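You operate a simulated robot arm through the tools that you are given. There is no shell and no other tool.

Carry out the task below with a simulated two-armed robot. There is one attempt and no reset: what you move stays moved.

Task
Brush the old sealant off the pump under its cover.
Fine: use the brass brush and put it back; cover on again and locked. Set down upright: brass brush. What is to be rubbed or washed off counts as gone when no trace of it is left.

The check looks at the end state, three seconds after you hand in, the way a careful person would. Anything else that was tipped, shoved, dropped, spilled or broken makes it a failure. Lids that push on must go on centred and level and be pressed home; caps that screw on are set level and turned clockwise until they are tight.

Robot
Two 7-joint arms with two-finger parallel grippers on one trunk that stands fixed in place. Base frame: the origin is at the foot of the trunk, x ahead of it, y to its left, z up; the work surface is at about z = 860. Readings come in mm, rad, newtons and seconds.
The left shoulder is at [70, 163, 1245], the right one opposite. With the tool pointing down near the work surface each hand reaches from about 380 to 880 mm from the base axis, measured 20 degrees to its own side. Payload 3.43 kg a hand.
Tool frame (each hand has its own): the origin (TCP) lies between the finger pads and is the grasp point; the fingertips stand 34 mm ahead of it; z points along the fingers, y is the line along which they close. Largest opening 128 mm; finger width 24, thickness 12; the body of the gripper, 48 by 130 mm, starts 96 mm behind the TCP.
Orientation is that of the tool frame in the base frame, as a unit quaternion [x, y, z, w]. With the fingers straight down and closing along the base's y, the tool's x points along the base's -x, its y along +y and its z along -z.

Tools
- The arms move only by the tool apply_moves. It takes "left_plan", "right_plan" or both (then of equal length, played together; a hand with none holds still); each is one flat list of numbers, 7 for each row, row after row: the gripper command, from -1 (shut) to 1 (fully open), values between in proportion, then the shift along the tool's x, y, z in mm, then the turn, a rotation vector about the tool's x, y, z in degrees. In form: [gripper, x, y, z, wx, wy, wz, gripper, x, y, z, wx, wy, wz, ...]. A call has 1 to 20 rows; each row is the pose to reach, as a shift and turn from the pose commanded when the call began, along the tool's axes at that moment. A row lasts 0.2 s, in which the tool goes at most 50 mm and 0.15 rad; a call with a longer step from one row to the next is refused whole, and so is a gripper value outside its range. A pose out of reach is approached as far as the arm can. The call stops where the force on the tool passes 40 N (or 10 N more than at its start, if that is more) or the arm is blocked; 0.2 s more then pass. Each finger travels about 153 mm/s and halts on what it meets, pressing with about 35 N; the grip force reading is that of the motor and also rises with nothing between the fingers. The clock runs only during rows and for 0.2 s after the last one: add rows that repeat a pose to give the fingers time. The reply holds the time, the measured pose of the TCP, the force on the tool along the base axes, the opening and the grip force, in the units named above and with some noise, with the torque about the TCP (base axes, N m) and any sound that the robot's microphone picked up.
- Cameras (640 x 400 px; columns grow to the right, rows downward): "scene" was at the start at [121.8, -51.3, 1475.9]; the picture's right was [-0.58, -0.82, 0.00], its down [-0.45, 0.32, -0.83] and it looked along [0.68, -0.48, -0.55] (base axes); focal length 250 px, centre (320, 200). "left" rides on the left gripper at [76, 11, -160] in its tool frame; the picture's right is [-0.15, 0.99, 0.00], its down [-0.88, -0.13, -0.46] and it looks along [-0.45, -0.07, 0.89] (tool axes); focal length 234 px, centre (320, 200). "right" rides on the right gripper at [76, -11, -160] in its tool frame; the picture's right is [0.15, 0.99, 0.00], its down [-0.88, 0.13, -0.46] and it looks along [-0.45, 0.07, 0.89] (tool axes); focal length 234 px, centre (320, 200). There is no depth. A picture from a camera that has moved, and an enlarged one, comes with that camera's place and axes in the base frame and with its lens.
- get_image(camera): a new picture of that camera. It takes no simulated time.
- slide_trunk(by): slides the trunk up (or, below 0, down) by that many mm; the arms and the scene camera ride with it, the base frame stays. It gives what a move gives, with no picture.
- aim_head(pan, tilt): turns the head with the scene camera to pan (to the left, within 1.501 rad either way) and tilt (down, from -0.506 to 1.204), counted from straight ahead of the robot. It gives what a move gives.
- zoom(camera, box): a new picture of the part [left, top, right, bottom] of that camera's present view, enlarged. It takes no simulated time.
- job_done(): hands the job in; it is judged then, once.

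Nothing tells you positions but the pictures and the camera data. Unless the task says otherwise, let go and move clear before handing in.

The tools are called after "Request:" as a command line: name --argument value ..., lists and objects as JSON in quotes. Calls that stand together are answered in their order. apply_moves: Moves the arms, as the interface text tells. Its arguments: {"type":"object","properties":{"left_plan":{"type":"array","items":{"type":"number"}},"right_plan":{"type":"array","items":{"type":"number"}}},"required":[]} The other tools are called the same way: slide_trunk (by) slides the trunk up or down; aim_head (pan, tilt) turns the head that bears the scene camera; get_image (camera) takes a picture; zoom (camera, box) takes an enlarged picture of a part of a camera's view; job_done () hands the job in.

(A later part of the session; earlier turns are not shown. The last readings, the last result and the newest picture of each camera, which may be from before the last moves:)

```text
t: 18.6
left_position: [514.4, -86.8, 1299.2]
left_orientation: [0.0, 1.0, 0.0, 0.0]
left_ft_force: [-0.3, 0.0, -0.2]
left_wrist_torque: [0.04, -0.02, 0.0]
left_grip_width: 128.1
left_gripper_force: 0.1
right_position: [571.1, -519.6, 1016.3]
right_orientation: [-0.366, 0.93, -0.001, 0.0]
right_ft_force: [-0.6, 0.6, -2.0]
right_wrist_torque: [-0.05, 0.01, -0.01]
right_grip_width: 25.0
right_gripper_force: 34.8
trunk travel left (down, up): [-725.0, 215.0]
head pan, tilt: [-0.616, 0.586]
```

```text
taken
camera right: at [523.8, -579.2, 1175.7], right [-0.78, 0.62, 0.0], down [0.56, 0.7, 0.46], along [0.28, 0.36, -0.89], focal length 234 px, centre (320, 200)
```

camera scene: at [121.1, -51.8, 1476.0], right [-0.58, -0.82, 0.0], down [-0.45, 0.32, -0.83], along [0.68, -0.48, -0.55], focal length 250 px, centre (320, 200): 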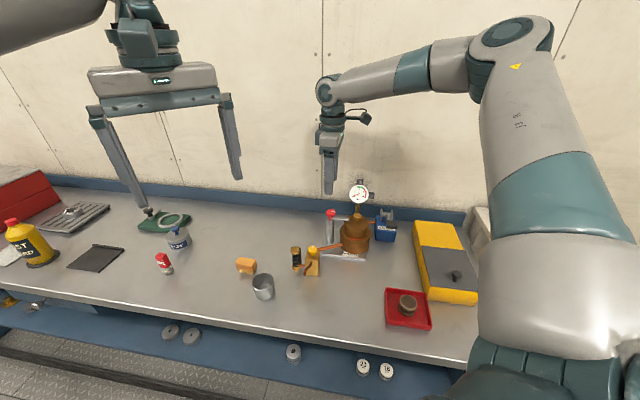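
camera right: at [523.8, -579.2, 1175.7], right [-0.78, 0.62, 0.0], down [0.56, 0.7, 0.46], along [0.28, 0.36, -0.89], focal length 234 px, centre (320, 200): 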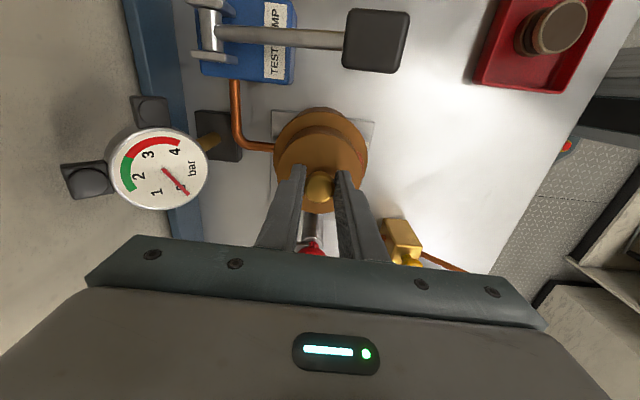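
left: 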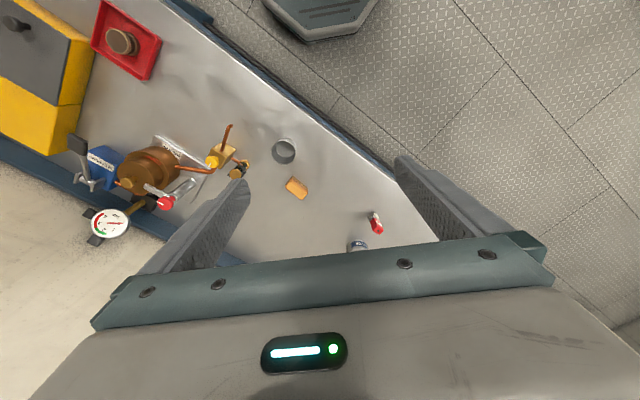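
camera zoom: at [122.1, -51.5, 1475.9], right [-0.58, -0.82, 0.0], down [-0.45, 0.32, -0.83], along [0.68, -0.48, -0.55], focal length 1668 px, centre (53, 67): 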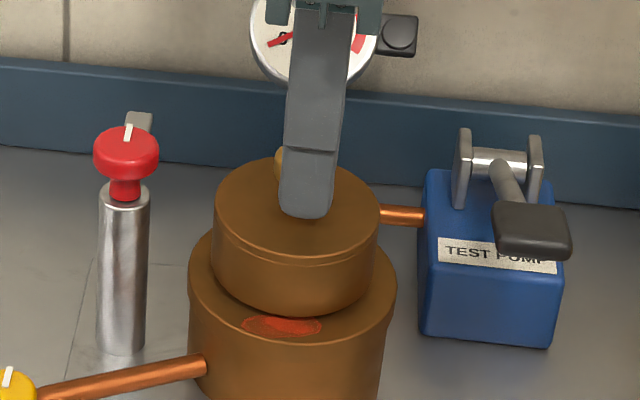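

The whole upper cylinder is the cover and it is now coming up. To make the hold safer, I'll set it back down, regrip 2 mm deeper, and lift slowly again.

Request:
apply_moves --right_plan '[-1, 0, 0, 2, 0, 0, 0, -1, 0, 0, 4, 0, 0, 0, -1, 0, 0, 6, 0, 0, 0, -0.4, 0, 0, 6, 0, 0, 0, -0.4, 0, 0, 8, 0, 0, 0, -0.4, 0, 0, 8.5, 0, 0, 0, -1, 0, 0, 8.5, 0, 0, 0, -1, 0, 0, 8.5, 0, 0, 0]'

Request:
apply_moves --right_plan '[-1, 0, 0, -1, 0, 0, 0, -1, 0, 0, -2, 0, 0, 0, -1, 0, 0, -3, 0, 0, 0, -1, 0, 0, -4, 0, 0, 0, -1, 0, 0, -5, 0, 0, 0, -1, 0, 0, -6, 0, 0, 0, -1, 0, 0, -7, 0, 0, 0, -1, 0, 0, -8, 0, 0, 0]'

Request:
zoom --camera "scene" --box '[320, 190, 400, 250]'

```text
t: 20.4
left_position: [514.7, -86.6, 1299.8]
left_orientation: [0.0, 1.0, -0.001, 0.001]
left_ft_force: [-0.2, 0.4, 0.4]
left_wrist_torque: [-0.01, 0.02, 0.0]
left_grip_width: 128.0
left_gripper_force: 0.0
right_position: [570.4, -519.0, 1006.1]
right_orientation: [-0.367, 0.93, 0.0, 0.0]
right_ft_force: [0.8, -0.2, 1.8]
right_wrist_torque: [-0.04, -0.02, -0.05]
right_grip_width: 24.8
right_gripper_force: 35.2
trunk travel left (down, up): [-725.0, 215.0]
head pan, tilt: [-0.616, 0.586]
```

```text
t: 22.2
left_position: [515.5, -85.8, 1299.0]
left_orientation: [0.0, 1.0, 0.0, 0.0]
left_ft_force: [-1.0, -0.8, 1.4]
left_wrist_torque: [0.02, -0.03, -0.02]
left_grip_width: 128.1
left_gripper_force: 0.2
right_position: [571.2, -519.3, 1014.6]
right_orientation: [-0.366, 0.93, 0.0, 0.0]
right_ft_force: [0.0, -0.7, -2.9]
right_wrist_torque: [-0.01, 0.02, 0.03]
right_grip_width: 24.8
right_gripper_force: 34.6
trunk travel left (down, up): [-725.0, 215.0]
head pan, tilt: [-0.616, 0.586]
```

```text
6.67 times, centred on (360, 220) of scene
camera zoom: at [122.1, -51.6, 1475.9], right [-0.58, -0.82, 0.0], down [-0.45, 0.32, -0.83], along [0.68, -0.48, -0.55], focal length 1668 px, centre (53, 67)
```

zoom: 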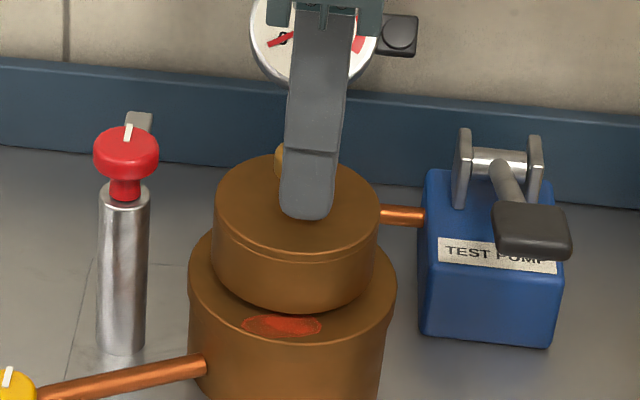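

The cover is held firmly now (seated grip height 1006 mm) and weighs about 3 N. I'll raise it higher and look at what is beneath.

Request:
apply_moves --right_plan '[-1, 0, 0, -3, 0, 0, 0, -1, 0, 0, -6, 0, 0, 0, -1, 0, 0, -9, 0, 0, 0, -1, 0, 0, -13, 0, 0, 0, -1, 0, 0, -17, 0, 0, 0, -1, 0, 0, -21, 0, 0, 0, -1, 0, 0, -25, 0, 0, 0, -1, 0, 0, -30, 0, 0, 0, -1, 0, 0, -35, 0, 0, 0, -1, 0, 0, -40, 0, 0, 0, -1, 0, 0, -45, 0, 0, 0, -1, 0, 0, -50, 0, 0, 0, -1, 0, 0, -55, 0, 0, 0, -1, 0, 0, -60, 0, 0, 0]'

Request:
zoom --camera "scene" --box '[310, 180, 410, 255]'

Request:
get_image --camera "right"

```text
t: 25.2
left_position: [514.9, -87.5, 1299.5]
left_orientation: [0.0, 1.0, 0.0, 0.001]
left_ft_force: [0.2, 0.1, 0.0]
left_wrist_torque: [0.0, 0.0, 0.04]
left_grip_width: 128.0
left_gripper_force: 0.1
right_position: [570.2, -519.8, 1076.2]
right_orientation: [-0.367, 0.93, 0.0, 0.0]
right_ft_force: [0.1, 0.3, -2.2]
right_wrist_torque: [-0.01, 0.02, 0.02]
right_grip_width: 24.9
right_gripper_force: 35.2
trunk travel left (down, up): [-725.0, 215.0]
head pan, tilt: [-0.616, 0.586]
```

```text
5.33 times, centred on (360, 218) of scene
camera zoom: at [122.0, -51.5, 1475.9], right [-0.58, -0.82, 0.0], down [-0.45, 0.32, -0.83], along [0.68, -0.48, -0.55], focal length 1334 px, centre (107, 107)
```

zoom: 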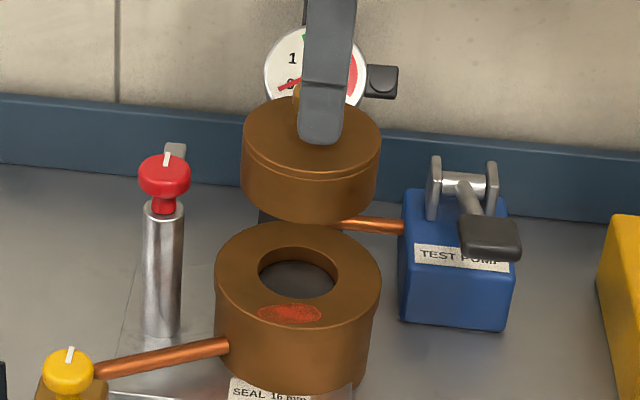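

```text
taken
camera right: at [523.2, -580.3, 1235.4], right [-0.78, 0.62, 0.0], down [0.56, 0.7, 0.46], along [0.28, 0.36, -0.89], focal length 234 px, centre (320, 200)
```

right: 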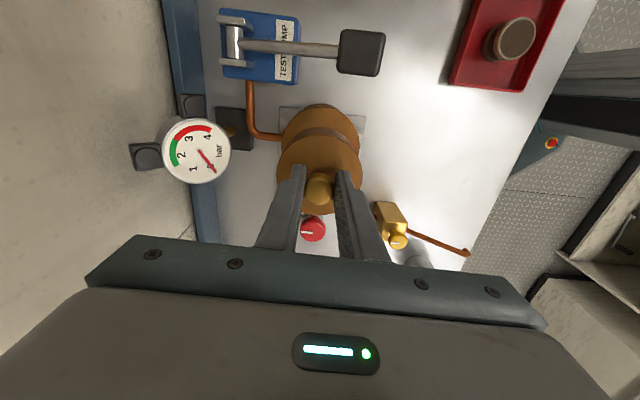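

Beneath is a ring with a bore and the sealant patch on its top face, on the robot's side. I'll carry the cover to the free patch of bench near (440, -400).

Request:
apply_moves --right_plan '[-1, 0.5, 8, 0, 0, 0, 0, -1, 1.5, 20, 0, 0, 0, 0, -1, 2.5, 34, 0, 0, 0, 0, -1, 3.5, 48, 0, 0, 0, 0, -1, 4.5, 62, 0, 0, 0, 0, -1, 5.5, 76, 0, 0, 0, 0, -1, 6.5, 90, 0, 0, 0, 0, -1, 7.5, 104, 0, 0, 0, 0, -1, 8.5, 118, 0, 0, 0, 0, -1, 9.5, 132, 0, 0, 0, 0, -1, 10.5, 146, 0, 0, 0, 0, -1, 12, 160, 0, 0, 0, 0, -1, 13, 171, 0, 0, 0, 0, -1, 13, 176, 0, 0, 0, 0, -1, 13, 176.5, 0, 0, 0, 0]'

Request:
apply_moves --right_plan '[-1, 0, 0, 8, 0, 0, 0, -1, 0, 0, 18, 0, 0, 0, -1, 0, 0, 28, 0, 0, 0, -1, 0, 0, 38, 0, 0, 0, -1, 0, 0, 48, 0, 0, 0, -1, 0, 0, 58, 0, 0, 0, -1, 0, 0, 68, 0, 0, 0, -1, 0, 0, 78, 0, 0, 0, -1, 0, 0, 88, 0, 0, 0, -1, 0, 0, 98, 0, 0, 0, -1, 0, 0, 108, 0, 0, 0, -1, 0, 0, 116, 0, 0, 0, -1, 0, 0, 120, 0, 0, 0]'

Request:
get_image --camera "scene"

Request:
get_image --camera "right"

```text
t: 28.4
left_position: [514.8, -85.1, 1298.9]
left_orientation: [0.0, 1.0, 0.0, 0.001]
left_ft_force: [0.0, 0.6, 0.3]
left_wrist_torque: [-0.01, 0.01, 0.01]
left_grip_width: 128.0
left_gripper_force: 0.2
right_position: [441.1, -398.3, 1076.3]
right_orientation: [-0.367, 0.93, 0.0, 0.0]
right_ft_force: [-0.3, -0.2, -1.3]
right_wrist_torque: [-0.01, 0.0, -0.01]
right_grip_width: 24.8
right_gripper_force: 34.7
trunk travel left (down, up): [-725.0, 215.0]
head pan, tilt: [-0.616, 0.586]
```

```text
t: 31.2
left_position: [514.8, -86.3, 1300.2]
left_orientation: [0.0, 1.0, 0.0, 0.001]
left_ft_force: [0.8, 0.2, 0.2]
left_wrist_torque: [0.04, 0.01, 0.0]
left_grip_width: 128.1
left_gripper_force: 0.0
right_position: [442.3, -398.5, 954.9]
right_orientation: [-0.367, 0.93, 0.0, 0.0]
right_ft_force: [-0.3, 0.3, -2.2]
right_wrist_torque: [-0.03, 0.04, -0.01]
right_grip_width: 24.8
right_gripper_force: 35.4
trunk travel left (down, up): [-725.0, 215.0]
head pan, tilt: [-0.616, 0.586]
```

```text
taken
camera scene: at [122.0, -51.6, 1475.9], right [-0.58, -0.82, 0.0], down [-0.45, 0.32, -0.83], along [0.68, -0.48, -0.55], focal length 250 px, centre (320, 200)
```

scene: 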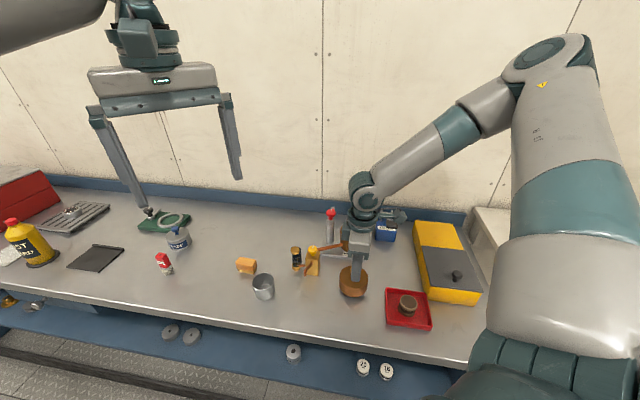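

```text
taken
camera right: at [394.2, -458.6, 1114.9], right [-0.78, 0.62, 0.0], down [0.56, 0.7, 0.46], along [0.28, 0.36, -0.89], focal length 234 px, centre (320, 200)
```

right: 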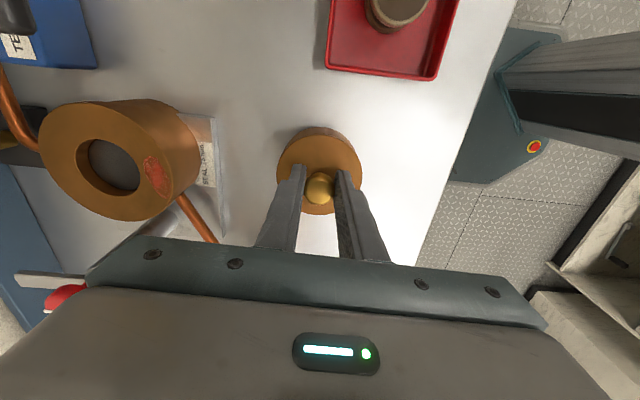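

The spot is clear and the cover hangs perhaps 20 mm above the bench. I'll lower it gently until I feel contact.

Request:
apply_moves --right_plan '[-1, 0, 0, 3, 0, 0, 0, -1, 0, 0, 6, 0, 0, 0, -1, 0, 0, 9, 0, 0, 0, -1, 0, 0, 11, 0, 0, 0, -1, 0, 0, 13, 0, 0, 0]'

Request:
zoom --camera "scene" --box '[310, 240, 400, 310]'

```text
t: 32.4
left_position: [514.4, -86.7, 1300.1]
left_orientation: [0.001, 1.0, -0.001, 0.001]
left_ft_force: [0.5, -0.9, 0.1]
left_wrist_torque: [-0.03, 0.02, 0.0]
left_grip_width: 128.0
left_gripper_force: 0.0
right_position: [440.7, -399.4, 941.5]
right_orientation: [-0.367, 0.93, 0.0, -0.001]
right_ft_force: [0.3, -0.3, -2.0]
right_wrist_torque: [-0.03, 0.02, -0.01]
right_grip_width: 24.7
right_gripper_force: 35.1
trunk travel left (down, up): [-725.0, 215.0]
head pan, tilt: [-0.616, 0.586]
```

```text
5.71 times, centred on (355, 275) of scene
camera zoom: at [122.1, -51.5, 1475.9], right [-0.58, -0.82, 0.0], down [-0.45, 0.32, -0.83], along [0.68, -0.48, -0.55], focal length 1430 px, centre (120, -229)
```

zoom: 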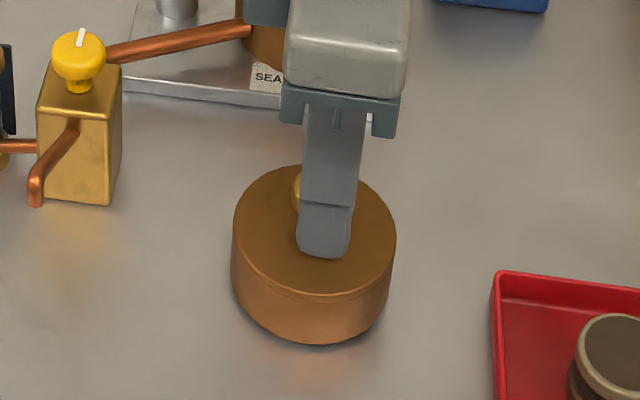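

Request:
apply_moves --right_plan '[-1, 0, 0, 1, 0, 0, 0, -1, 0, 0, 2, 0, 0, 0, -1, 0, 0, 3, 0, 0, 0]'

Request:
zoom --camera "scene" --box '[310, 240, 400, 310]'

```text
t: 33.2
left_position: [512.6, -85.6, 1299.9]
left_orientation: [0.0, 1.0, 0.0, 0.001]
left_ft_force: [0.0, 0.0, 0.4]
left_wrist_torque: [0.0, 0.0, -0.02]
left_grip_width: 128.1
left_gripper_force: 0.1
right_position: [440.7, -399.9, 939.5]
right_orientation: [-0.367, 0.93, 0.0, -0.001]
right_ft_force: [-0.6, 0.3, -2.2]
right_wrist_torque: [0.01, 0.03, -0.04]
right_grip_width: 24.7
right_gripper_force: 35.5
trunk travel left (down, up): [-725.0, 215.0]
head pan, tilt: [-0.616, 0.586]
```

```text
5.71 times, centred on (355, 275) of scene
camera zoom: at [122.1, -51.5, 1475.9], right [-0.58, -0.82, 0.0], down [-0.45, 0.32, -0.83], along [0.68, -0.48, -0.55], focal length 1430 px, centre (120, -229)
```

zoom: 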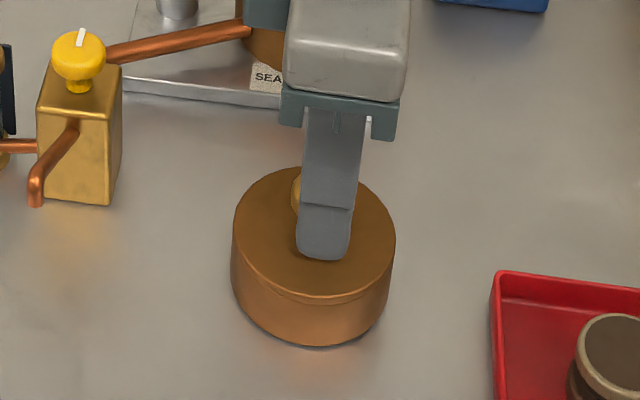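

Not touching yet. I'll keep going down in 1 mm steps.

Request:
apply_moves --right_plan '[-1, 0, 0, 1, 0, 0, 0, -1, 0, 0, 2, 0, 0, 0]'

Request:
apply_moves --right_plan '[-1, 0, 0, 1, 0, 0, 0, -1, 0, 0, 2, 0, 0, 0]'

```text
t: 33.8
left_position: [514.3, -86.2, 1299.8]
left_orientation: [0.0, 1.0, 0.0, 0.001]
left_ft_force: [0.9, -1.2, 0.1]
left_wrist_torque: [-0.01, -0.02, -0.01]
left_grip_width: 128.0
left_gripper_force: 0.0
right_position: [442.0, -398.6, 938.3]
right_orientation: [-0.366, 0.931, 0.0, 0.0]
right_ft_force: [-0.1, -0.6, 0.1]
right_wrist_torque: [0.02, 0.06, 0.02]
right_grip_width: 24.9
right_gripper_force: 34.7
trunk travel left (down, up): [-725.0, 215.0]
head pan, tilt: [-0.616, 0.586]
```

```text
t: 34.4
left_position: [512.5, -85.0, 1302.4]
left_orientation: [0.0, 1.0, -0.001, 0.001]
left_ft_force: [-0.8, -0.3, 0.1]
left_wrist_torque: [0.02, -0.04, 0.01]
left_grip_width: 127.9
left_gripper_force: 0.1
right_position: [440.7, -398.3, 938.5]
right_orientation: [-0.366, 0.93, -0.001, 0.001]
right_ft_force: [0.1, -4.2, 23.5]
right_wrist_torque: [-0.5, 0.39, -0.08]
right_grip_width: 24.8
right_gripper_force: 35.1
trunk travel left (down, up): [-725.0, 215.0]
head pan, tilt: [-0.616, 0.586]
```

Contact at TCP z ≈ 938; the cover stands on the bench. I'll ease the pressure, open, and rise clear.

Request:
apply_moves --right_plan '[-1, 0, 0, -1.8, 0, 0, 0, -1, 0, 0, -1.8, 0, 0, 0, -0.3, 0, 0, -1.8, 0, 0, 0, -0.3, 0, 0, -1.8, 0, 0, 0, -0.3, 0, 0, -12, 0, 0, 0, -0.3, 0, 0, -35, 0, 0, 0, -0.3, 0, 0, -75, 0, 0, 0, -0.3, 0, 0, -120, 0, 0, 0]'

Request:
get_image --camera "right"

Request:
get_image --camera "scene"

Request:
zoom --camera "right" --box '[30, 60, 250, 200]'

```text
t: 36.2
left_position: [513.8, -85.1, 1301.1]
left_orientation: [0.0, 1.0, -0.001, 0.001]
left_ft_force: [0.0, 0.2, -0.1]
left_wrist_torque: [0.03, -0.03, -0.01]
left_grip_width: 128.1
left_gripper_force: 0.0
right_position: [441.6, -398.9, 1055.9]
right_orientation: [-0.366, 0.931, 0.0, 0.0]
right_ft_force: [-0.7, 0.6, -0.2]
right_wrist_torque: [-0.01, 0.02, 0.0]
right_grip_width: 44.7
right_gripper_force: 0.0
trunk travel left (down, up): [-725.0, 215.0]
head pan, tilt: [-0.616, 0.586]
```

```text
taken
camera right: at [394.1, -459.5, 1215.6], right [-0.78, 0.62, 0.0], down [0.55, 0.7, 0.46], along [0.28, 0.36, -0.89], focal length 234 px, centre (320, 200)
```

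right: 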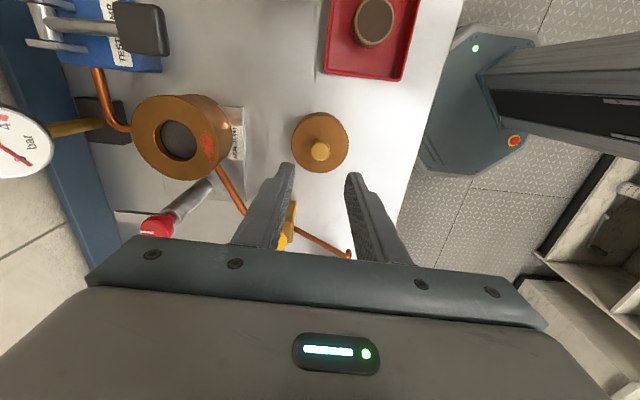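

```text
taken
camera scene: at [120.4, -50.8, 1476.0], right [-0.58, -0.82, 0.0], down [-0.45, 0.32, -0.83], along [0.68, -0.48, -0.55], focal length 250 px, centre (320, 200)
```

scene: 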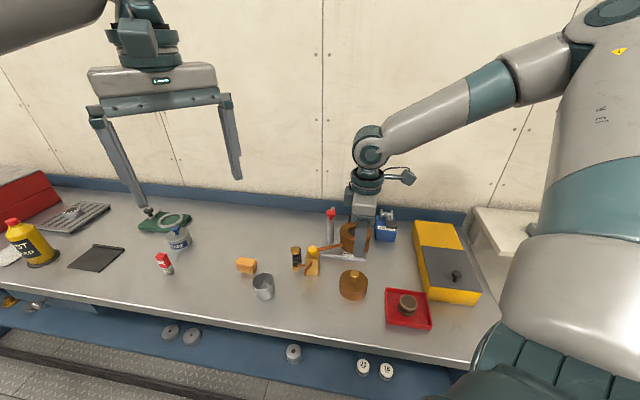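

```text
2.86 times, centred on (140, 130) of right
camera zoom: at [394.1, -459.5, 1215.6], right [-0.78, 0.62, 0.0], down [0.55, 0.7, 0.46], along [0.28, 0.36, -0.89], focal length 669 px, centre (834, 400)
```

zoom: 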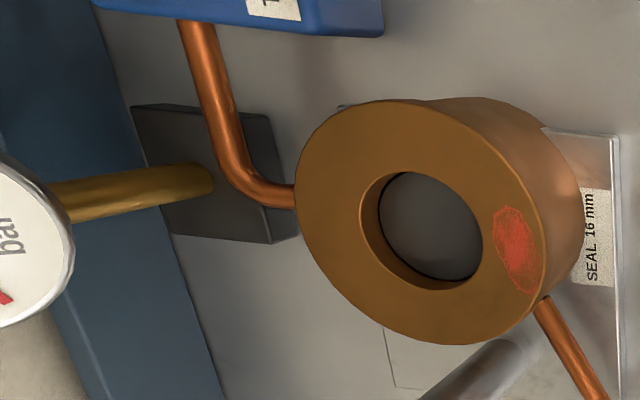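

The cover stands at (441, -399) and the ring with its sealant is open to view. Next I move the left arm out of the way and bring the right hand above the brush near (688, -170).

Request:
apply_moves --right_plan '[0.1, -42, 0, -5, 0, 0, 5.4, 0.1, -84, 0, -10, 0, 0, 10.8, 0.1, -126, 0, -15, 0, 0, 16.2, 0.1, -168, 0, -20, 0, 0, 21.6, 0.1, -210, 0, -20, 0, 0, 27, 0.1, -252, 0, -20, 0, 0, 32.4, 0.1, -294, -0.5, -20, 0, 0, 37.8, 0.1, -336, -1, -20, 0, 0, 43, 0.1, -336, -1, -20, 0, 0, 43]' --left_plan '[1, 14, 42, 0, 0, 0, 0, 1, 28, 84, 0, 0, 0, 0, 1, 42, 126, 0, 0, 0, 0, 1, 56, 168, 0, 0, 0, 0, 1, 70, 210, 0, 0, 0, 0, 1, 84, 252, 0, 0, 0, 0, 1, 98, 294, 0, 0, 0, 0, 1, 110, 335, 0, 0, 0, 0, 1, 110, 335, 0, 0, 0, 0]'

Request:
get_image --camera "right"

Request:
get_image --camera "scene"

Request:
zoom --camera "right" --box '[270, 90, 390, 170]'

```text
t: 38.2
left_position: [405.8, 245.6, 1299.3]
left_orientation: [0.001, 1.0, 0.0, 0.0]
left_ft_force: [-0.6, -0.2, 0.8]
left_wrist_torque: [0.03, 0.06, 0.0]
left_grip_width: 127.7
left_gripper_force: 0.1
right_position: [652.9, -211.8, 1084.8]
right_orientation: [0.001, 1.0, 0.001, 0.0]
right_ft_force: [0.2, -0.8, 0.2]
right_wrist_torque: [0.02, 0.01, 0.02]
right_grip_width: 70.5
right_gripper_force: 0.1
right hand out of reach, approached as far as the arm can: row 7, 8, 9
trunk travel left (down, up): [-725.0, 215.0]
head pan, tilt: [-0.616, 0.586]
```

```text
taken
camera right: at [576.9, -224.1, 1244.7], right [-0.14, 0.99, 0.0], down [0.88, 0.13, 0.46], along [0.45, 0.07, -0.89], focal length 234 px, centre (320, 200)
```

right: 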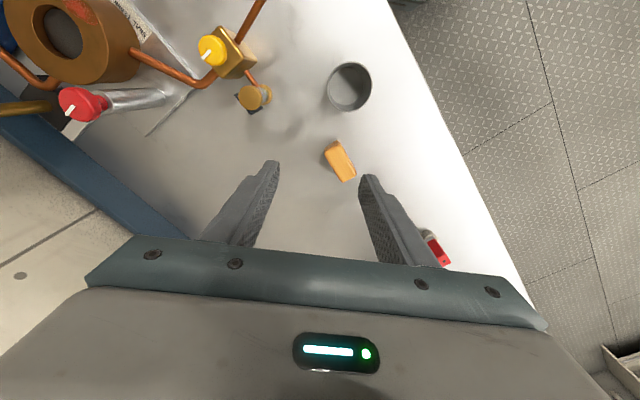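

```text
taken
camera scene: at [123.3, -52.6, 1475.7], right [-0.58, -0.82, 0.0], down [-0.45, 0.32, -0.83], along [0.68, -0.48, -0.55], focal length 250 px, centre (320, 200)
```

scene: 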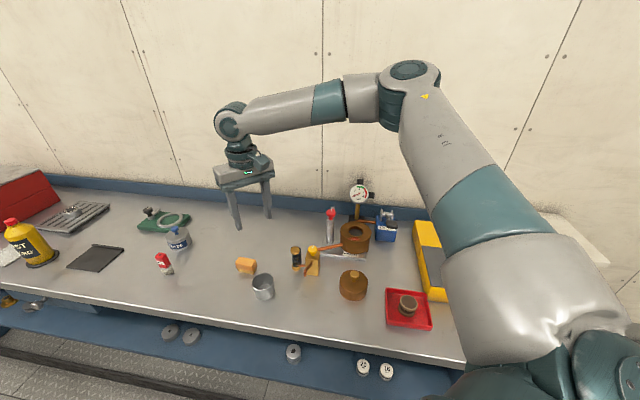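

```text
5.00 times, centred on (330, 130) of right
camera zoom: at [576.9, -224.1, 1244.7], right [-0.14, 0.99, 0.0], down [0.88, 0.13, 0.46], along [0.45, 0.07, -0.89], focal length 1171 px, centre (270, 550)
```

zoom: 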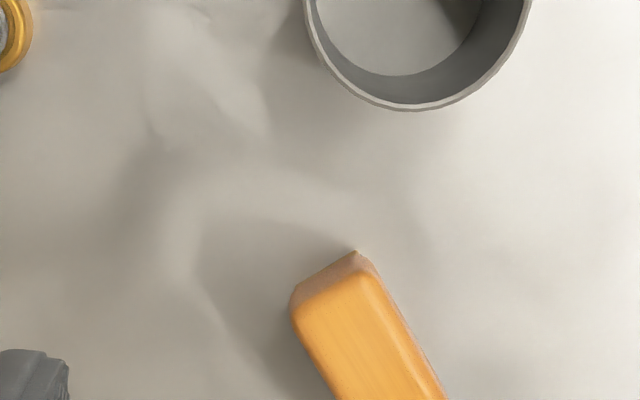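

The right hand stopped short at (653, -212), likely a wrist-angle limit with this yaw. The brush is in view, so I'll measure its place and axis first.

Request:
zoom --camera "right" --box '[290, 120, 390, 190]'

Request:
zoom --camera "scene" --box '[220, 240, 300, 300]'

```text
5.71 times, centred on (340, 155) of right
camera zoom: at [576.9, -224.1, 1244.7], right [-0.14, 0.99, 0.0], down [0.88, 0.13, 0.46], along [0.45, 0.07, -0.89], focal length 1338 px, centre (206, 457)
```

zoom: 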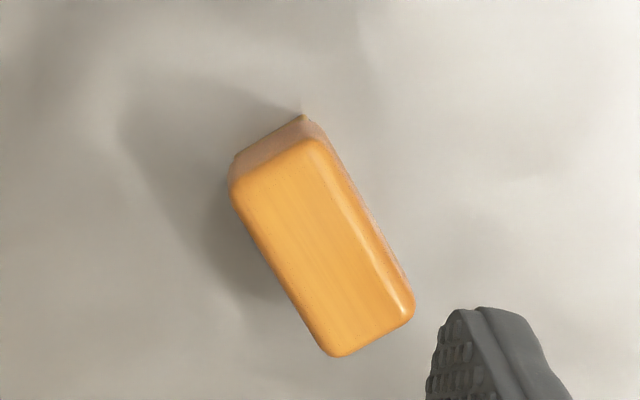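

```text
6.67 times, centred on (260, 270) of scene
camera zoom: at [123.3, -52.6, 1475.7], right [-0.58, -0.82, 0.0], down [-0.45, 0.32, -0.83], along [0.68, -0.48, -0.55], focal length 1668 px, centre (720, -267)
```

zoom: 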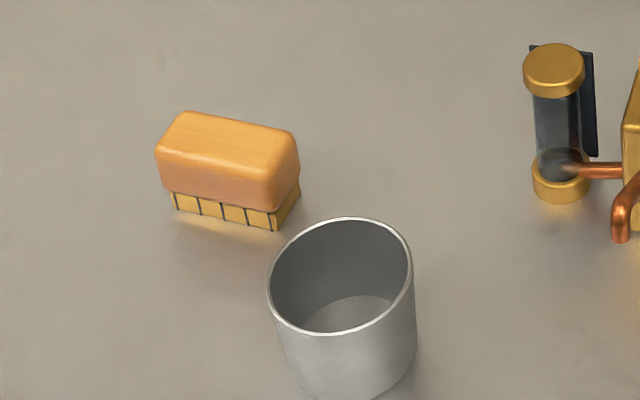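

The brush's top centre comes out at (685.5, -174.8, 896.7), about 26 mm wide, with its long axis at about 41°. I'll turn the hand to 42° so the fingers close across its width, which may also bring it into reach.

Request:
apply_moves --right_plan '[0.1, 0, 0, 0, 0, 0, -7, 0.1, 0, 0, 0, 0, 0, -14, 0.1, 0, 0, 0, 0, 0, -21, 0.1, 0, 0, 0, 0, 0, -28, 0.1, 0, 0, 0, 0, 0, -35, 0.1, 0, 0, 0, 0, 0, -42, 0.1, 0, 0, 0, 0, 0, -42]'

```text
t: 39.8
left_position: [404.6, 247.0, 1300.2]
left_orientation: [0.0, 1.0, -0.001, 0.001]
left_ft_force: [0.1, -0.1, -0.3]
left_wrist_torque: [-0.02, 0.01, 0.0]
left_grip_width: 127.9
left_gripper_force: 0.1
right_position: [649.5, -209.4, 1085.4]
right_orientation: [-0.359, 0.933, 0.001, 0.001]
right_ft_force: [-0.6, -0.4, 0.6]
right_wrist_torque: [0.01, -0.01, 0.0]
right_grip_width: 70.4
right_gripper_force: 0.0
trunk travel left (down, up): [-725.0, 215.0]
head pan, tilt: [-0.616, 0.586]
```

The turn worked and the pose commands restart from the achieved position. Now I step toward the brush while lowering.

Request:
apply_moves --right_plan '[0.1, -10, 0.3, 20, 0, 0, 0, 0.1, -20, 0.6, 40, 0, 0, 0, 0.1, -30, 1, 60, 0, 0, 0, 0.1, -40, 1.3, 75, 0, 0, 0, 0.1, -50, 1.6, 85, 0, 0, 0, 0.1, -50, 1.6, 85, 0, 0, 0]'

Request:
get_image --camera "right"

Request:
get_image --camera "scene"

```text
t: 41.2
left_position: [404.5, 246.1, 1300.1]
left_orientation: [-0.001, 1.0, -0.001, 0.001]
left_ft_force: [-0.4, 0.0, 0.0]
left_wrist_torque: [-0.02, 0.01, 0.02]
left_grip_width: 127.9
left_gripper_force: 0.1
right_position: [640.6, -221.5, 1027.5]
right_orientation: [-0.358, 0.934, 0.0, 0.001]
right_ft_force: [-0.8, -0.2, -0.6]
right_wrist_torque: [0.01, 0.01, 0.01]
right_grip_width: 70.3
right_gripper_force: 0.1
right hand out of reach, approached as far as the arm can: row 1, 2, 3, 4, 5, 6
trunk travel left (down, up): [-725.0, 215.0]
head pan, tilt: [-0.616, 0.586]
```

```text
taken
camera right: at [591.2, -281.2, 1187.3], right [-0.77, 0.64, 0.0], down [0.57, 0.69, 0.46], along [0.29, 0.35, -0.89], focal length 234 px, centre (320, 200)
```

right: 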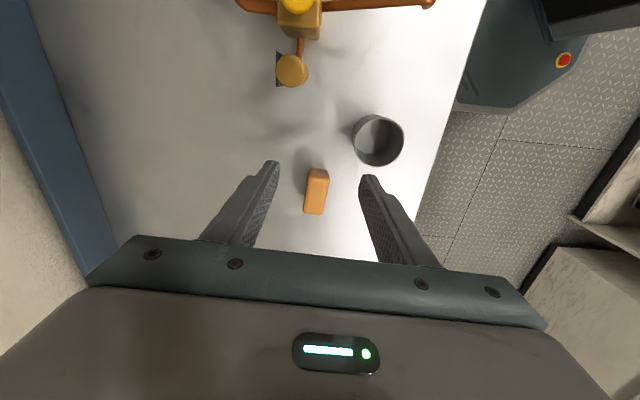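

```text
taken
camera scene: at [121.7, -51.0, 1475.9], right [-0.58, -0.82, 0.0], down [-0.45, 0.32, -0.83], along [0.68, -0.48, -0.55], focal length 250 px, centre (320, 200)
```

scene: 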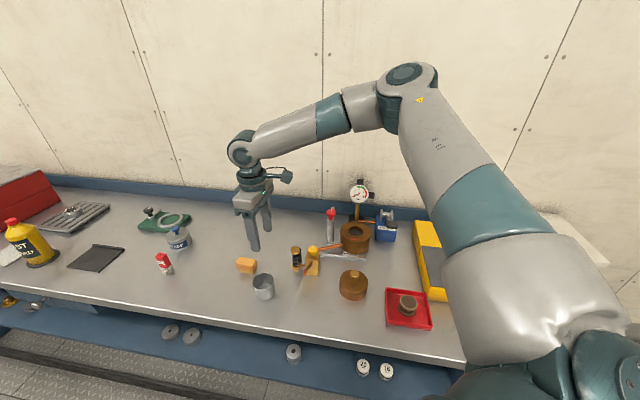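

The right arm is held back by its elbow posture rather than distance. I'll draw the hand back toward the robot so the arm refolds, then reach straight forward to the brush.

Request:
apply_moves --right_plan '[0.1, 0, 0, -40, 0, 0, 0, 0.1, 20, 24, -70, 0, 0, 0, 0.1, 42, 47, -102, 0, 0, 0, 0.1, 64, 71, -102, 0, 0, 0, 0.1, 85, 95, -102, 0, 0, 0, 0.1, 106, 119, -102, 0, 0, 0, 0.1, 127, 142, -102, 0, 0, 0, 0.1, 127, 142, -102, 0, 0, 0]'

Request:
get_image --camera "scene"

```text
t: 43.0
left_position: [405.7, 247.8, 1300.4]
left_orientation: [0.0, 1.0, -0.001, 0.0]
left_ft_force: [0.3, -1.1, 0.2]
left_wrist_torque: [0.0, 0.0, 0.01]
left_grip_width: 128.0
left_gripper_force: 0.0
right_position: [451.0, -203.6, 1131.2]
right_orientation: [-0.358, 0.934, 0.001, 0.0]
right_ft_force: [0.0, -0.5, -0.1]
right_wrist_torque: [-0.02, -0.01, 0.01]
right_grip_width: 70.3
right_gripper_force: 0.1
trunk travel left (down, up): [-725.0, 215.0]
head pan, tilt: [-0.616, 0.586]
```

```text
taken
camera scene: at [122.5, -51.2, 1475.8], right [-0.58, -0.82, 0.0], down [-0.45, 0.32, -0.83], along [0.68, -0.48, -0.55], focal length 250 px, centre (320, 200)
```

scene: 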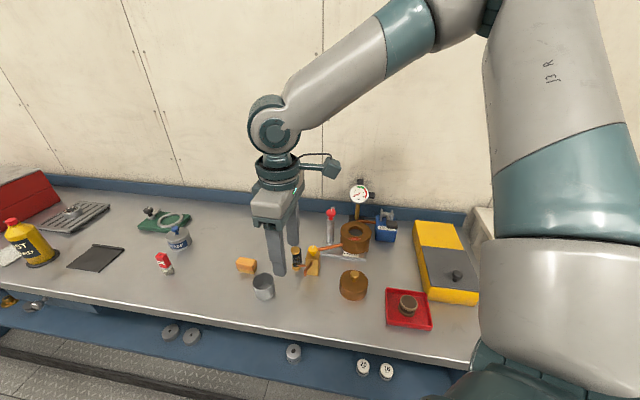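

Now I reach forward toward the brush from here.

Request:
apply_moves --right_plan '[0.1, -24, -17, 10, 0, 0, 0, 0.1, -48, -34, 20, 0, 0, 0, 0.1, -72, -51, 30, 0, 0, 0, 0.1, -97, -68, 40, 0, 0, 0, 0.1, -121, -85, 50, 0, 0, 0, 0.1, -145, -101, 60, 0, 0, 0, 0.1, -169, -118, 70, 0, 0, 0, 0.1, -193.7, -135.2, 81, 0, 0, 0, 0.1, -193.7, -135.2, 81, 0, 0, 0]'

Request:
get_image --camera "scene"

```text
t: 45.0
left_position: [404.1, 246.6, 1300.8]
left_orientation: [0.0, 1.0, -0.001, 0.001]
left_ft_force: [-0.3, 0.1, 0.0]
left_wrist_torque: [0.02, -0.03, -0.01]
left_grip_width: 128.1
left_gripper_force: 0.0
right_position: [647.1, -215.3, 1060.4]
right_orientation: [-0.358, 0.934, 0.0, 0.0]
right_ft_force: [0.0, -0.5, -0.4]
right_wrist_torque: [-0.01, -0.01, 0.01]
right_grip_width: 70.2
right_gripper_force: 0.0
right hand out of reach, approached as far as the arm can: row 6, 7, 8, 9
trunk travel left (down, up): [-725.0, 215.0]
head pan, tilt: [-0.616, 0.586]
```

```text
taken
camera scene: at [121.6, -51.0, 1475.9], right [-0.58, -0.82, 0.0], down [-0.45, 0.32, -0.83], along [0.68, -0.48, -0.55], focal length 250 px, centre (320, 200)
```

scene: 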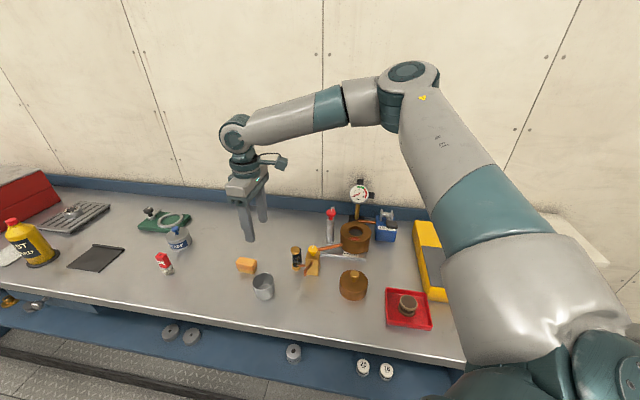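

The right hand stops at the same boundary. I'll probe its shape by trying a point farther out but more to the right, to learn whether the limit is distance or crossing inward.

Request:
apply_moves --right_plan '[0.1, 6, -33, 0, 0, 0, 0, 0.1, 12, -66, 0, 0, 0, 0, 0.1, 17.4, -98.6, 0, 0, 0, 0, 0.1, 17.4, -98.6, 0, 0, 0, 0]'

Request:
apply_moves --right_plan '[0.1, -30, -25, 0, 0, 0, 0, 0.1, -60, -50, 0, 0, 0, 0, 0.1, -60, -50, 0, 0, 0, 0]'

```text
t: 46.0
left_position: [404.9, 247.4, 1300.3]
left_orientation: [0.0, 1.0, -0.002, 0.001]
left_ft_force: [-0.1, -0.3, -0.3]
left_wrist_torque: [0.01, -0.01, 0.03]
left_grip_width: 128.1
left_gripper_force: 0.1
right_position: [699.7, -301.5, 1064.7]
right_orientation: [-0.359, 0.933, 0.0, -0.001]
right_ft_force: [1.0, -0.3, -0.4]
right_wrist_torque: [0.01, -0.01, -0.02]
right_grip_width: 70.6
right_gripper_force: 0.0
trunk travel left (down, up): [-725.0, 215.0]
head pan, tilt: [-0.616, 0.586]
```

```text
t: 46.8
left_position: [404.2, 246.8, 1299.2]
left_orientation: [0.0, 1.0, -0.001, 0.001]
left_ft_force: [-0.2, -0.6, 0.1]
left_wrist_torque: [0.02, 0.01, 0.02]
left_grip_width: 128.0
left_gripper_force: 0.1
right_position: [724.2, -318.8, 1075.1]
right_orientation: [-0.359, 0.934, 0.001, 0.001]
right_ft_force: [-1.1, 0.3, -0.2]
right_wrist_torque: [0.0, 0.02, 0.01]
right_grip_width: 70.6
right_gripper_force: 0.1
right hand out of reach, approached as far as the arm can: row 1, 2, 3
trunk travel left (down, up): [-725.0, 215.0]
head pan, tilt: [-0.616, 0.586]
```

The limit tightens toward the inside. I'll look at the arm's posture with the head camera to understand which joint is limiting.

Request:
aim_head --pan -0.8 --tilt 0.25

Request:
get_image --camera "scene"

```text
t: 47.6
left_position: [404.8, 247.0, 1300.4]
left_orientation: [0.0, 1.0, -0.001, 0.001]
left_ft_force: [-0.3, -0.4, 0.3]
left_wrist_torque: [-0.01, 0.01, 0.0]
left_grip_width: 127.9
left_gripper_force: 0.1
right_position: [722.8, -318.3, 1075.4]
right_orientation: [-0.359, 0.933, 0.001, 0.001]
right_ft_force: [-0.1, -0.3, -0.3]
right_wrist_torque: [0.01, 0.0, 0.03]
right_grip_width: 70.4
right_gripper_force: 0.0
trunk travel left (down, up): [-725.0, 215.0]
head pan, tilt: [-0.799, 0.25]
```

```text
taken
camera scene: at [114.5, -66.8, 1506.7], right [-0.72, -0.7, 0.0], down [-0.17, 0.18, -0.97], along [0.68, -0.69, -0.25], focal length 250 px, centre (320, 200)
```

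scene: 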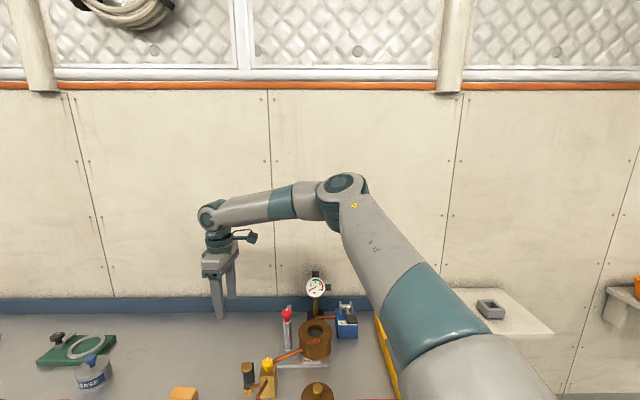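

The elbow is well bent, so the limit is not distance. I'll test whether a different hand yaw extends the reach here.

Request:
apply_moves --right_plan '[0.1, 0, 0, 0, 0, 0, 8, 0.1, 0, 0, 0, 0, 0, 16, 0.1, 0, 0, 0, 0, 0, 24, 0.1, 0, 0, 0, 0, 0, 32, 0.1, 0, 0, 0, 0, 0, 42, 0.1, 0, 0, 0, 0, 0, 42]'

Request:
apply_moves --right_plan '[0.1, -20, 0, 0, 0, 0, 0, 0.1, -40, 0, 0, 0, 0, 0, 0.1, -60, 0, 0, 0, 0, 0, 0.1, -60, 0, 0, 0, 0, 0]'

```text
refused: row 5 steps farther than a row can; nothing moved
```

```text
t: 48.6
left_position: [404.4, 247.2, 1300.4]
left_orientation: [0.0, 1.0, -0.001, 0.001]
left_ft_force: [-0.1, -0.5, 0.5]
left_wrist_torque: [-0.01, 0.01, 0.0]
left_grip_width: 127.9
left_gripper_force: 0.0
right_position: [718.3, -303.0, 1084.3]
right_orientation: [-0.358, 0.934, 0.001, 0.0]
right_ft_force: [0.3, 0.1, -0.8]
right_wrist_torque: [-0.05, 0.01, 0.01]
right_grip_width: 70.3
right_gripper_force: 0.0
right hand out of reach, approached as far as the arm can: row 1, 2, 3, 4
trunk travel left (down, up): [-725.0, 215.0]
head pan, tilt: [-0.799, 0.25]
```

Request:
apply_moves --right_plan '[0.1, 0, 0, 0, 0, 0, 8, 0.1, 0, 0, 0, 0, 0, 16, 0.1, 0, 0, 0, 0, 0, 24, 0.1, 0, 0, 0, 0, 0, 32, 0.1, 0, 0, 0, 0, 0, 40, 0.1, 0, 0, 0, 0, 0, 42]'

Request:
apply_moves --right_plan '[0.1, -20, 0, 0, 0, 0, 0, 0.1, -40, 0, 0, 0, 0, 0, 0.1, -60, 0, 0, 0, 0, 0, 0.1, -60, 0, 0, 0, 0, 0]'

Request:
get_image --camera "scene"

```text
t: 50.0
left_position: [404.1, 246.7, 1300.7]
left_orientation: [-0.001, 1.0, -0.001, 0.001]
left_ft_force: [0.4, 0.6, -0.2]
left_wrist_torque: [-0.02, 0.0, 0.0]
left_grip_width: 128.2
left_gripper_force: 0.0
right_position: [716.7, -304.4, 1085.0]
right_orientation: [0.001, 1.0, 0.0, 0.0]
right_ft_force: [-0.2, -0.6, -0.4]
right_wrist_torque: [-0.02, 0.02, 0.01]
right_grip_width: 70.3
right_gripper_force: 0.0
trunk travel left (down, up): [-725.0, 215.0]
head pan, tilt: [-0.799, 0.25]
```

```text
t: 51.0
left_position: [405.8, 245.9, 1299.8]
left_orientation: [0.0, 1.0, 0.0, 0.001]
left_ft_force: [0.1, 0.9, 0.5]
left_wrist_torque: [-0.01, -0.01, 0.01]
left_grip_width: 128.2
left_gripper_force: 0.0
right_position: [729.1, -324.7, 1093.1]
right_orientation: [0.001, 1.0, 0.001, 0.001]
right_ft_force: [-0.7, 0.5, -0.2]
right_wrist_torque: [0.02, -0.03, 0.0]
right_grip_width: 70.5
right_gripper_force: 0.0
right hand out of reach, approached as far as the arm can: row 1, 2, 3, 4
trunk travel left (down, up): [-725.0, 215.0]
head pan, tilt: [-0.799, 0.25]
```

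```text
taken
camera scene: at [114.5, -66.7, 1506.8], right [-0.72, -0.7, 0.0], down [-0.17, 0.18, -0.97], along [0.68, -0.69, -0.25], focal length 250 px, centre (320, 200)
```

scene: 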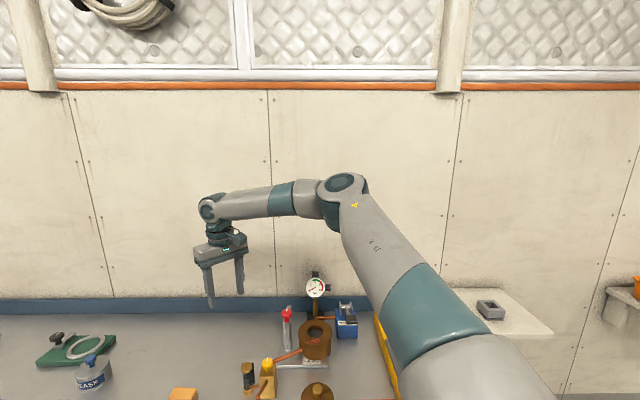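

Yaw makes no difference; the shoulder limits how far inward the wrist can go. Tilting the hand forward along the brush's long axis would put the fingers well ahead of the wrist and still grip the brush's flat sides, so I'll try that.

Request:
apply_moves --right_plan '[0.1, 20, 15, 0, 0, 0, -7, 0.1, 40, 32, 0, 0, 0, -14, 0.1, 60, 48, 0, 0, 0, -21, 0.1, 80, 64, 0, 0, 0, -28, 0.1, 100, 80, 0, 0, 0, -35, 0.1, 115, 95, 0, 0, 0, -42, 0.1, 115, 95, 0, 0, 0, -42]'

Request:
apply_moves --right_plan '[0.1, -8, 0, 0, 0, -5, 0, 0.1, -16, 0, 0, 0, -10, 0, 0.1, -24, 0, 0, 0, -15, 0, 0.1, -32, 0, 0, 0, -20, 0, 0.1, -40, 0, 0, 0, -25, 0, 0.1, -40, 0, 0, 0, -25, 0]'

Request:
get_image --camera "scene"

```text
t: 52.6
left_position: [404.1, 247.7, 1300.2]
left_orientation: [0.0, 1.0, 0.0, 0.001]
left_ft_force: [0.3, -0.5, -0.1]
left_wrist_torque: [-0.01, -0.02, 0.02]
left_grip_width: 127.8
left_gripper_force: 0.0
right_position: [616.2, -231.1, 1091.5]
right_orientation: [-0.359, 0.934, 0.0, 0.0]
right_ft_force: [1.3, -0.2, -0.6]
right_wrist_torque: [-0.03, -0.02, -0.01]
right_grip_width: 70.5
right_gripper_force: 0.0
trunk travel left (down, up): [-725.0, 215.0]
head pan, tilt: [-0.799, 0.25]
```

```text
t: 54.0
left_position: [404.8, 247.6, 1299.7]
left_orientation: [0.0, 1.0, -0.001, 0.0]
left_ft_force: [0.1, 0.3, 0.4]
left_wrist_torque: [-0.03, -0.01, -0.02]
left_grip_width: 128.0
left_gripper_force: 0.1
right_position: [646.0, -202.5, 1091.4]
right_orientation: [-0.35, 0.911, 0.077, 0.202]
right_ft_force: [-0.5, 0.4, 0.1]
right_wrist_torque: [0.02, -0.02, 0.03]
right_grip_width: 70.2
right_gripper_force: 0.0
trunk travel left (down, up): [-725.0, 215.0]
head pan, tilt: [-0.799, 0.25]
```

```text
taken
camera scene: at [114.6, -66.4, 1506.8], right [-0.72, -0.7, 0.0], down [-0.17, 0.18, -0.97], along [0.68, -0.69, -0.25], focal length 250 px, centre (320, 200)
```

scene: 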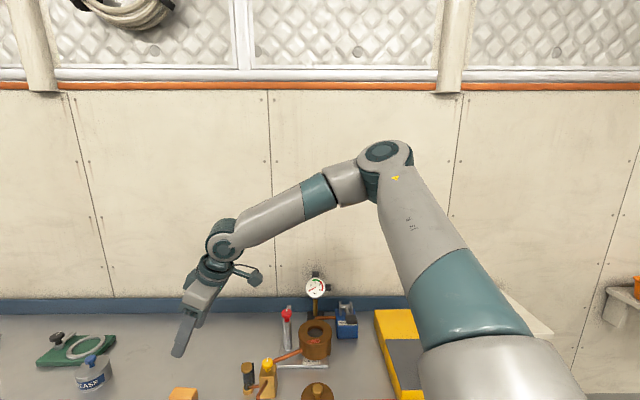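

Tilting by 25° works without hitting the limit. I'll descend part-way toward the brush in this tilt and check with both cameras.

Request:
apply_moves --right_plan '[0.1, 6, -1.5, 25, 0, 0, 0, 0.1, 12, -3, 50, 0, 0, 0, 0.1, 18, -4.5, 75, 0, 0, 0, 0.1, 24, -5.6, 100, 0, 0, 0, 0.1, 24, -5.6, 100, 0, 0, 0]'

Request:
aim_head --pan -0.5 --tilt 0.75

Request:
get_image --camera "scene"

Request:
get_image --camera "right"

```text
t: 55.2
left_position: [405.0, 245.8, 1301.1]
left_orientation: [0.0, 1.0, -0.001, 0.001]
left_ft_force: [-0.4, 1.0, 0.0]
left_wrist_torque: [-0.03, -0.04, -0.03]
left_grip_width: 128.1
left_gripper_force: 0.1
right_position: [661.5, -192.2, 989.6]
right_orientation: [-0.351, 0.911, 0.079, 0.203]
right_ft_force: [0.5, 0.7, -0.5]
right_wrist_torque: [0.03, 0.0, 0.07]
right_grip_width: 70.6
right_gripper_force: 0.1
trunk travel left (down, up): [-725.0, 215.0]
head pan, tilt: [-0.799, 0.25]
```

```text
t: 56.1
left_position: [404.6, 246.8, 1299.2]
left_orientation: [0.0, 1.0, -0.001, 0.0]
left_ft_force: [-0.5, -0.8, -0.1]
left_wrist_torque: [-0.04, -0.01, -0.01]
left_grip_width: 128.1
left_gripper_force: 0.1
right_position: [663.1, -194.9, 988.5]
right_orientation: [-0.35, 0.911, 0.078, 0.202]
right_ft_force: [-0.2, 0.4, -0.8]
right_wrist_torque: [-0.01, 0.0, -0.02]
right_grip_width: 70.6
right_gripper_force: 0.1
trunk travel left (down, up): [-725.0, 215.0]
head pan, tilt: [-0.499, 0.75]
```

```text
taken
camera scene: at [122.3, -39.5, 1461.8], right [-0.48, -0.88, 0.0], down [-0.6, 0.33, -0.73], along [0.64, -0.35, -0.68], focal length 250 px, centre (320, 200)
```

scene: 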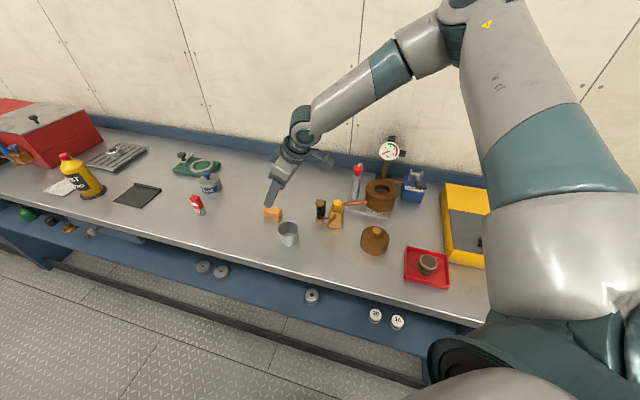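

```text
taken
camera right: at [570.8, -293.0, 1102.3], right [-0.76, 0.65, -0.06], down [0.36, 0.5, 0.79], along [0.54, 0.57, -0.62], focal length 234 px, centre (320, 200)
```

right: 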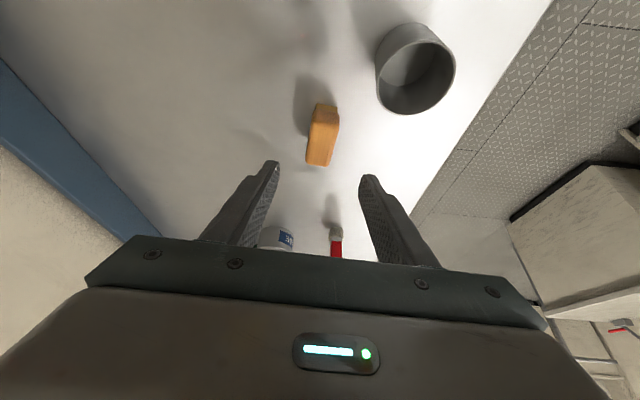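

Request:
zoom --camera "right" --box '[270, 90, 370, 180]'

Request:
zoom --camera "scene" --box '[240, 170, 320, 250]'

```text
4.44 times, centred on (320, 135) of right
camera zoom: at [570.8, -293.0, 1102.3], right [-0.76, 0.65, -0.06], down [0.36, 0.5, 0.79], along [0.54, 0.57, -0.62], focal length 1041 px, centre (320, 489)
```

zoom: 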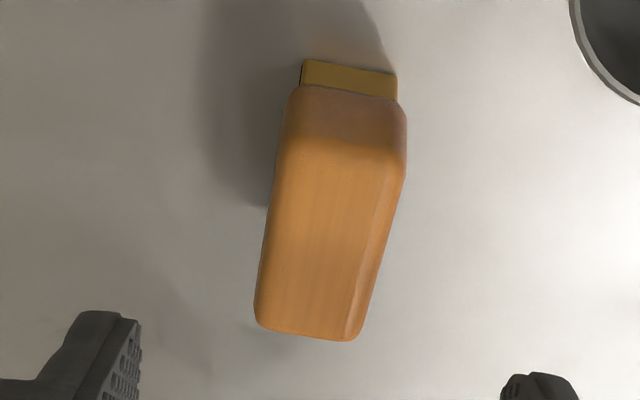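

```text
5.00 times, centred on (280, 210) of scene
camera zoom: at [122.3, -39.5, 1461.8], right [-0.48, -0.88, 0.0], down [-0.6, 0.33, -0.73], along [0.64, -0.35, -0.68], focal length 1251 px, centre (520, 150)
```

zoom: 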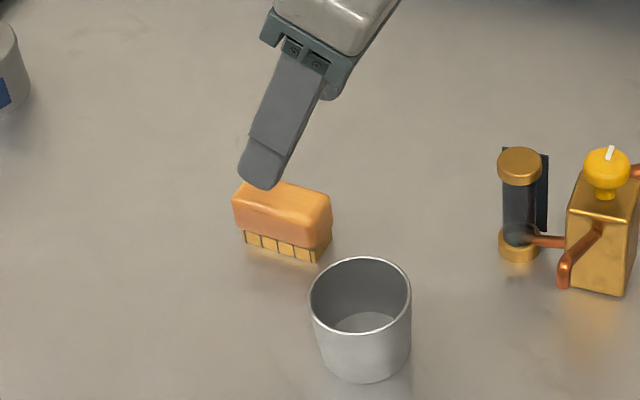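

The brush's axis is within 1° of the hand's tilt plane and its centre matches. I'll descend to the grip height with the fingers either side of the wooden body.

Request:
apply_moves --right_plan '[0.1, 5, -2, 22, 0, 0, 0, 0.1, 10, -2.3, 44, 0, 0, 0, 0.1, 14, -2.3, 64, 0, 0, 0, 0.1, 17, -2.3, 78, 0, 0, 0, 0.1, 17.4, -2.3, 84.6, 0, 0, 0, 0.1, 17.4, -2.3, 84.6, 0, 0, 0]'

Request:
get_image --camera "right"

Request:
zoom --camera "scene" --box '[240, 170, 320, 250]'

```text
t: 57.5
left_position: [404.2, 245.9, 1300.3]
left_orientation: [0.0, 1.0, -0.001, 0.001]
left_ft_force: [0.0, 0.3, 0.3]
left_wrist_torque: [0.01, -0.01, -0.02]
left_grip_width: 128.0
left_gripper_force: 0.1
right_position: [663.3, -200.3, 932.5]
right_orientation: [-0.35, 0.912, 0.077, 0.202]
right_ft_force: [0.6, 0.3, -0.3]
right_wrist_torque: [0.0, -0.05, 0.02]
right_grip_width: 70.3
right_gripper_force: 0.1
right hand out of reach, approached as far as the arm can: row 2, 3, 4, 5, 6
trunk travel left (down, up): [-725.0, 215.0]
head pan, tilt: [-0.499, 0.75]
```

```text
taken
camera right: at [569.5, -301.1, 1045.0], right [-0.76, 0.65, -0.06], down [0.36, 0.5, 0.79], along [0.54, 0.57, -0.62], focal length 234 px, centre (320, 200)
```

right: 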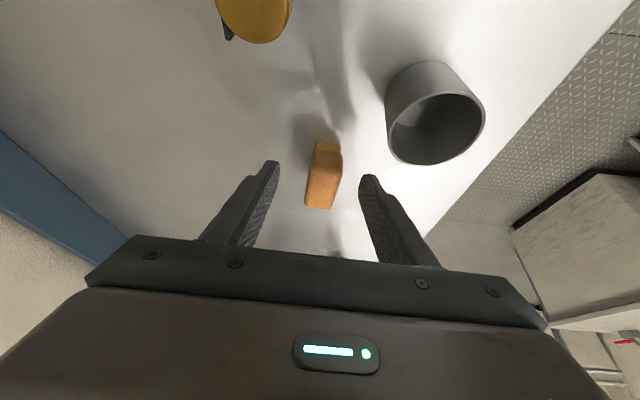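

```text
5.00 times, centred on (280, 210) of scene
camera zoom: at [121.9, -39.4, 1461.8], right [-0.48, -0.88, 0.0], down [-0.6, 0.33, -0.73], along [0.64, -0.35, -0.68], focal length 1251 px, centre (520, 150)
```

zoom: 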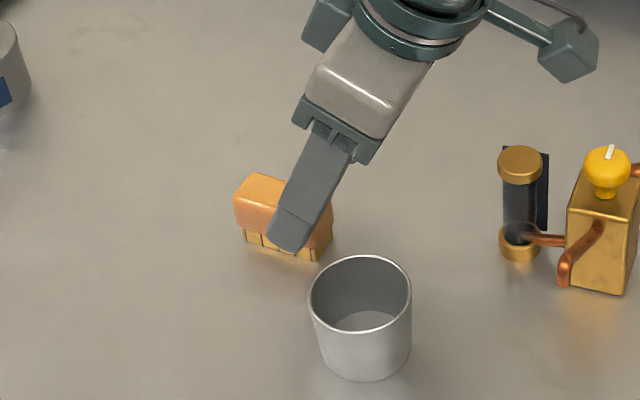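

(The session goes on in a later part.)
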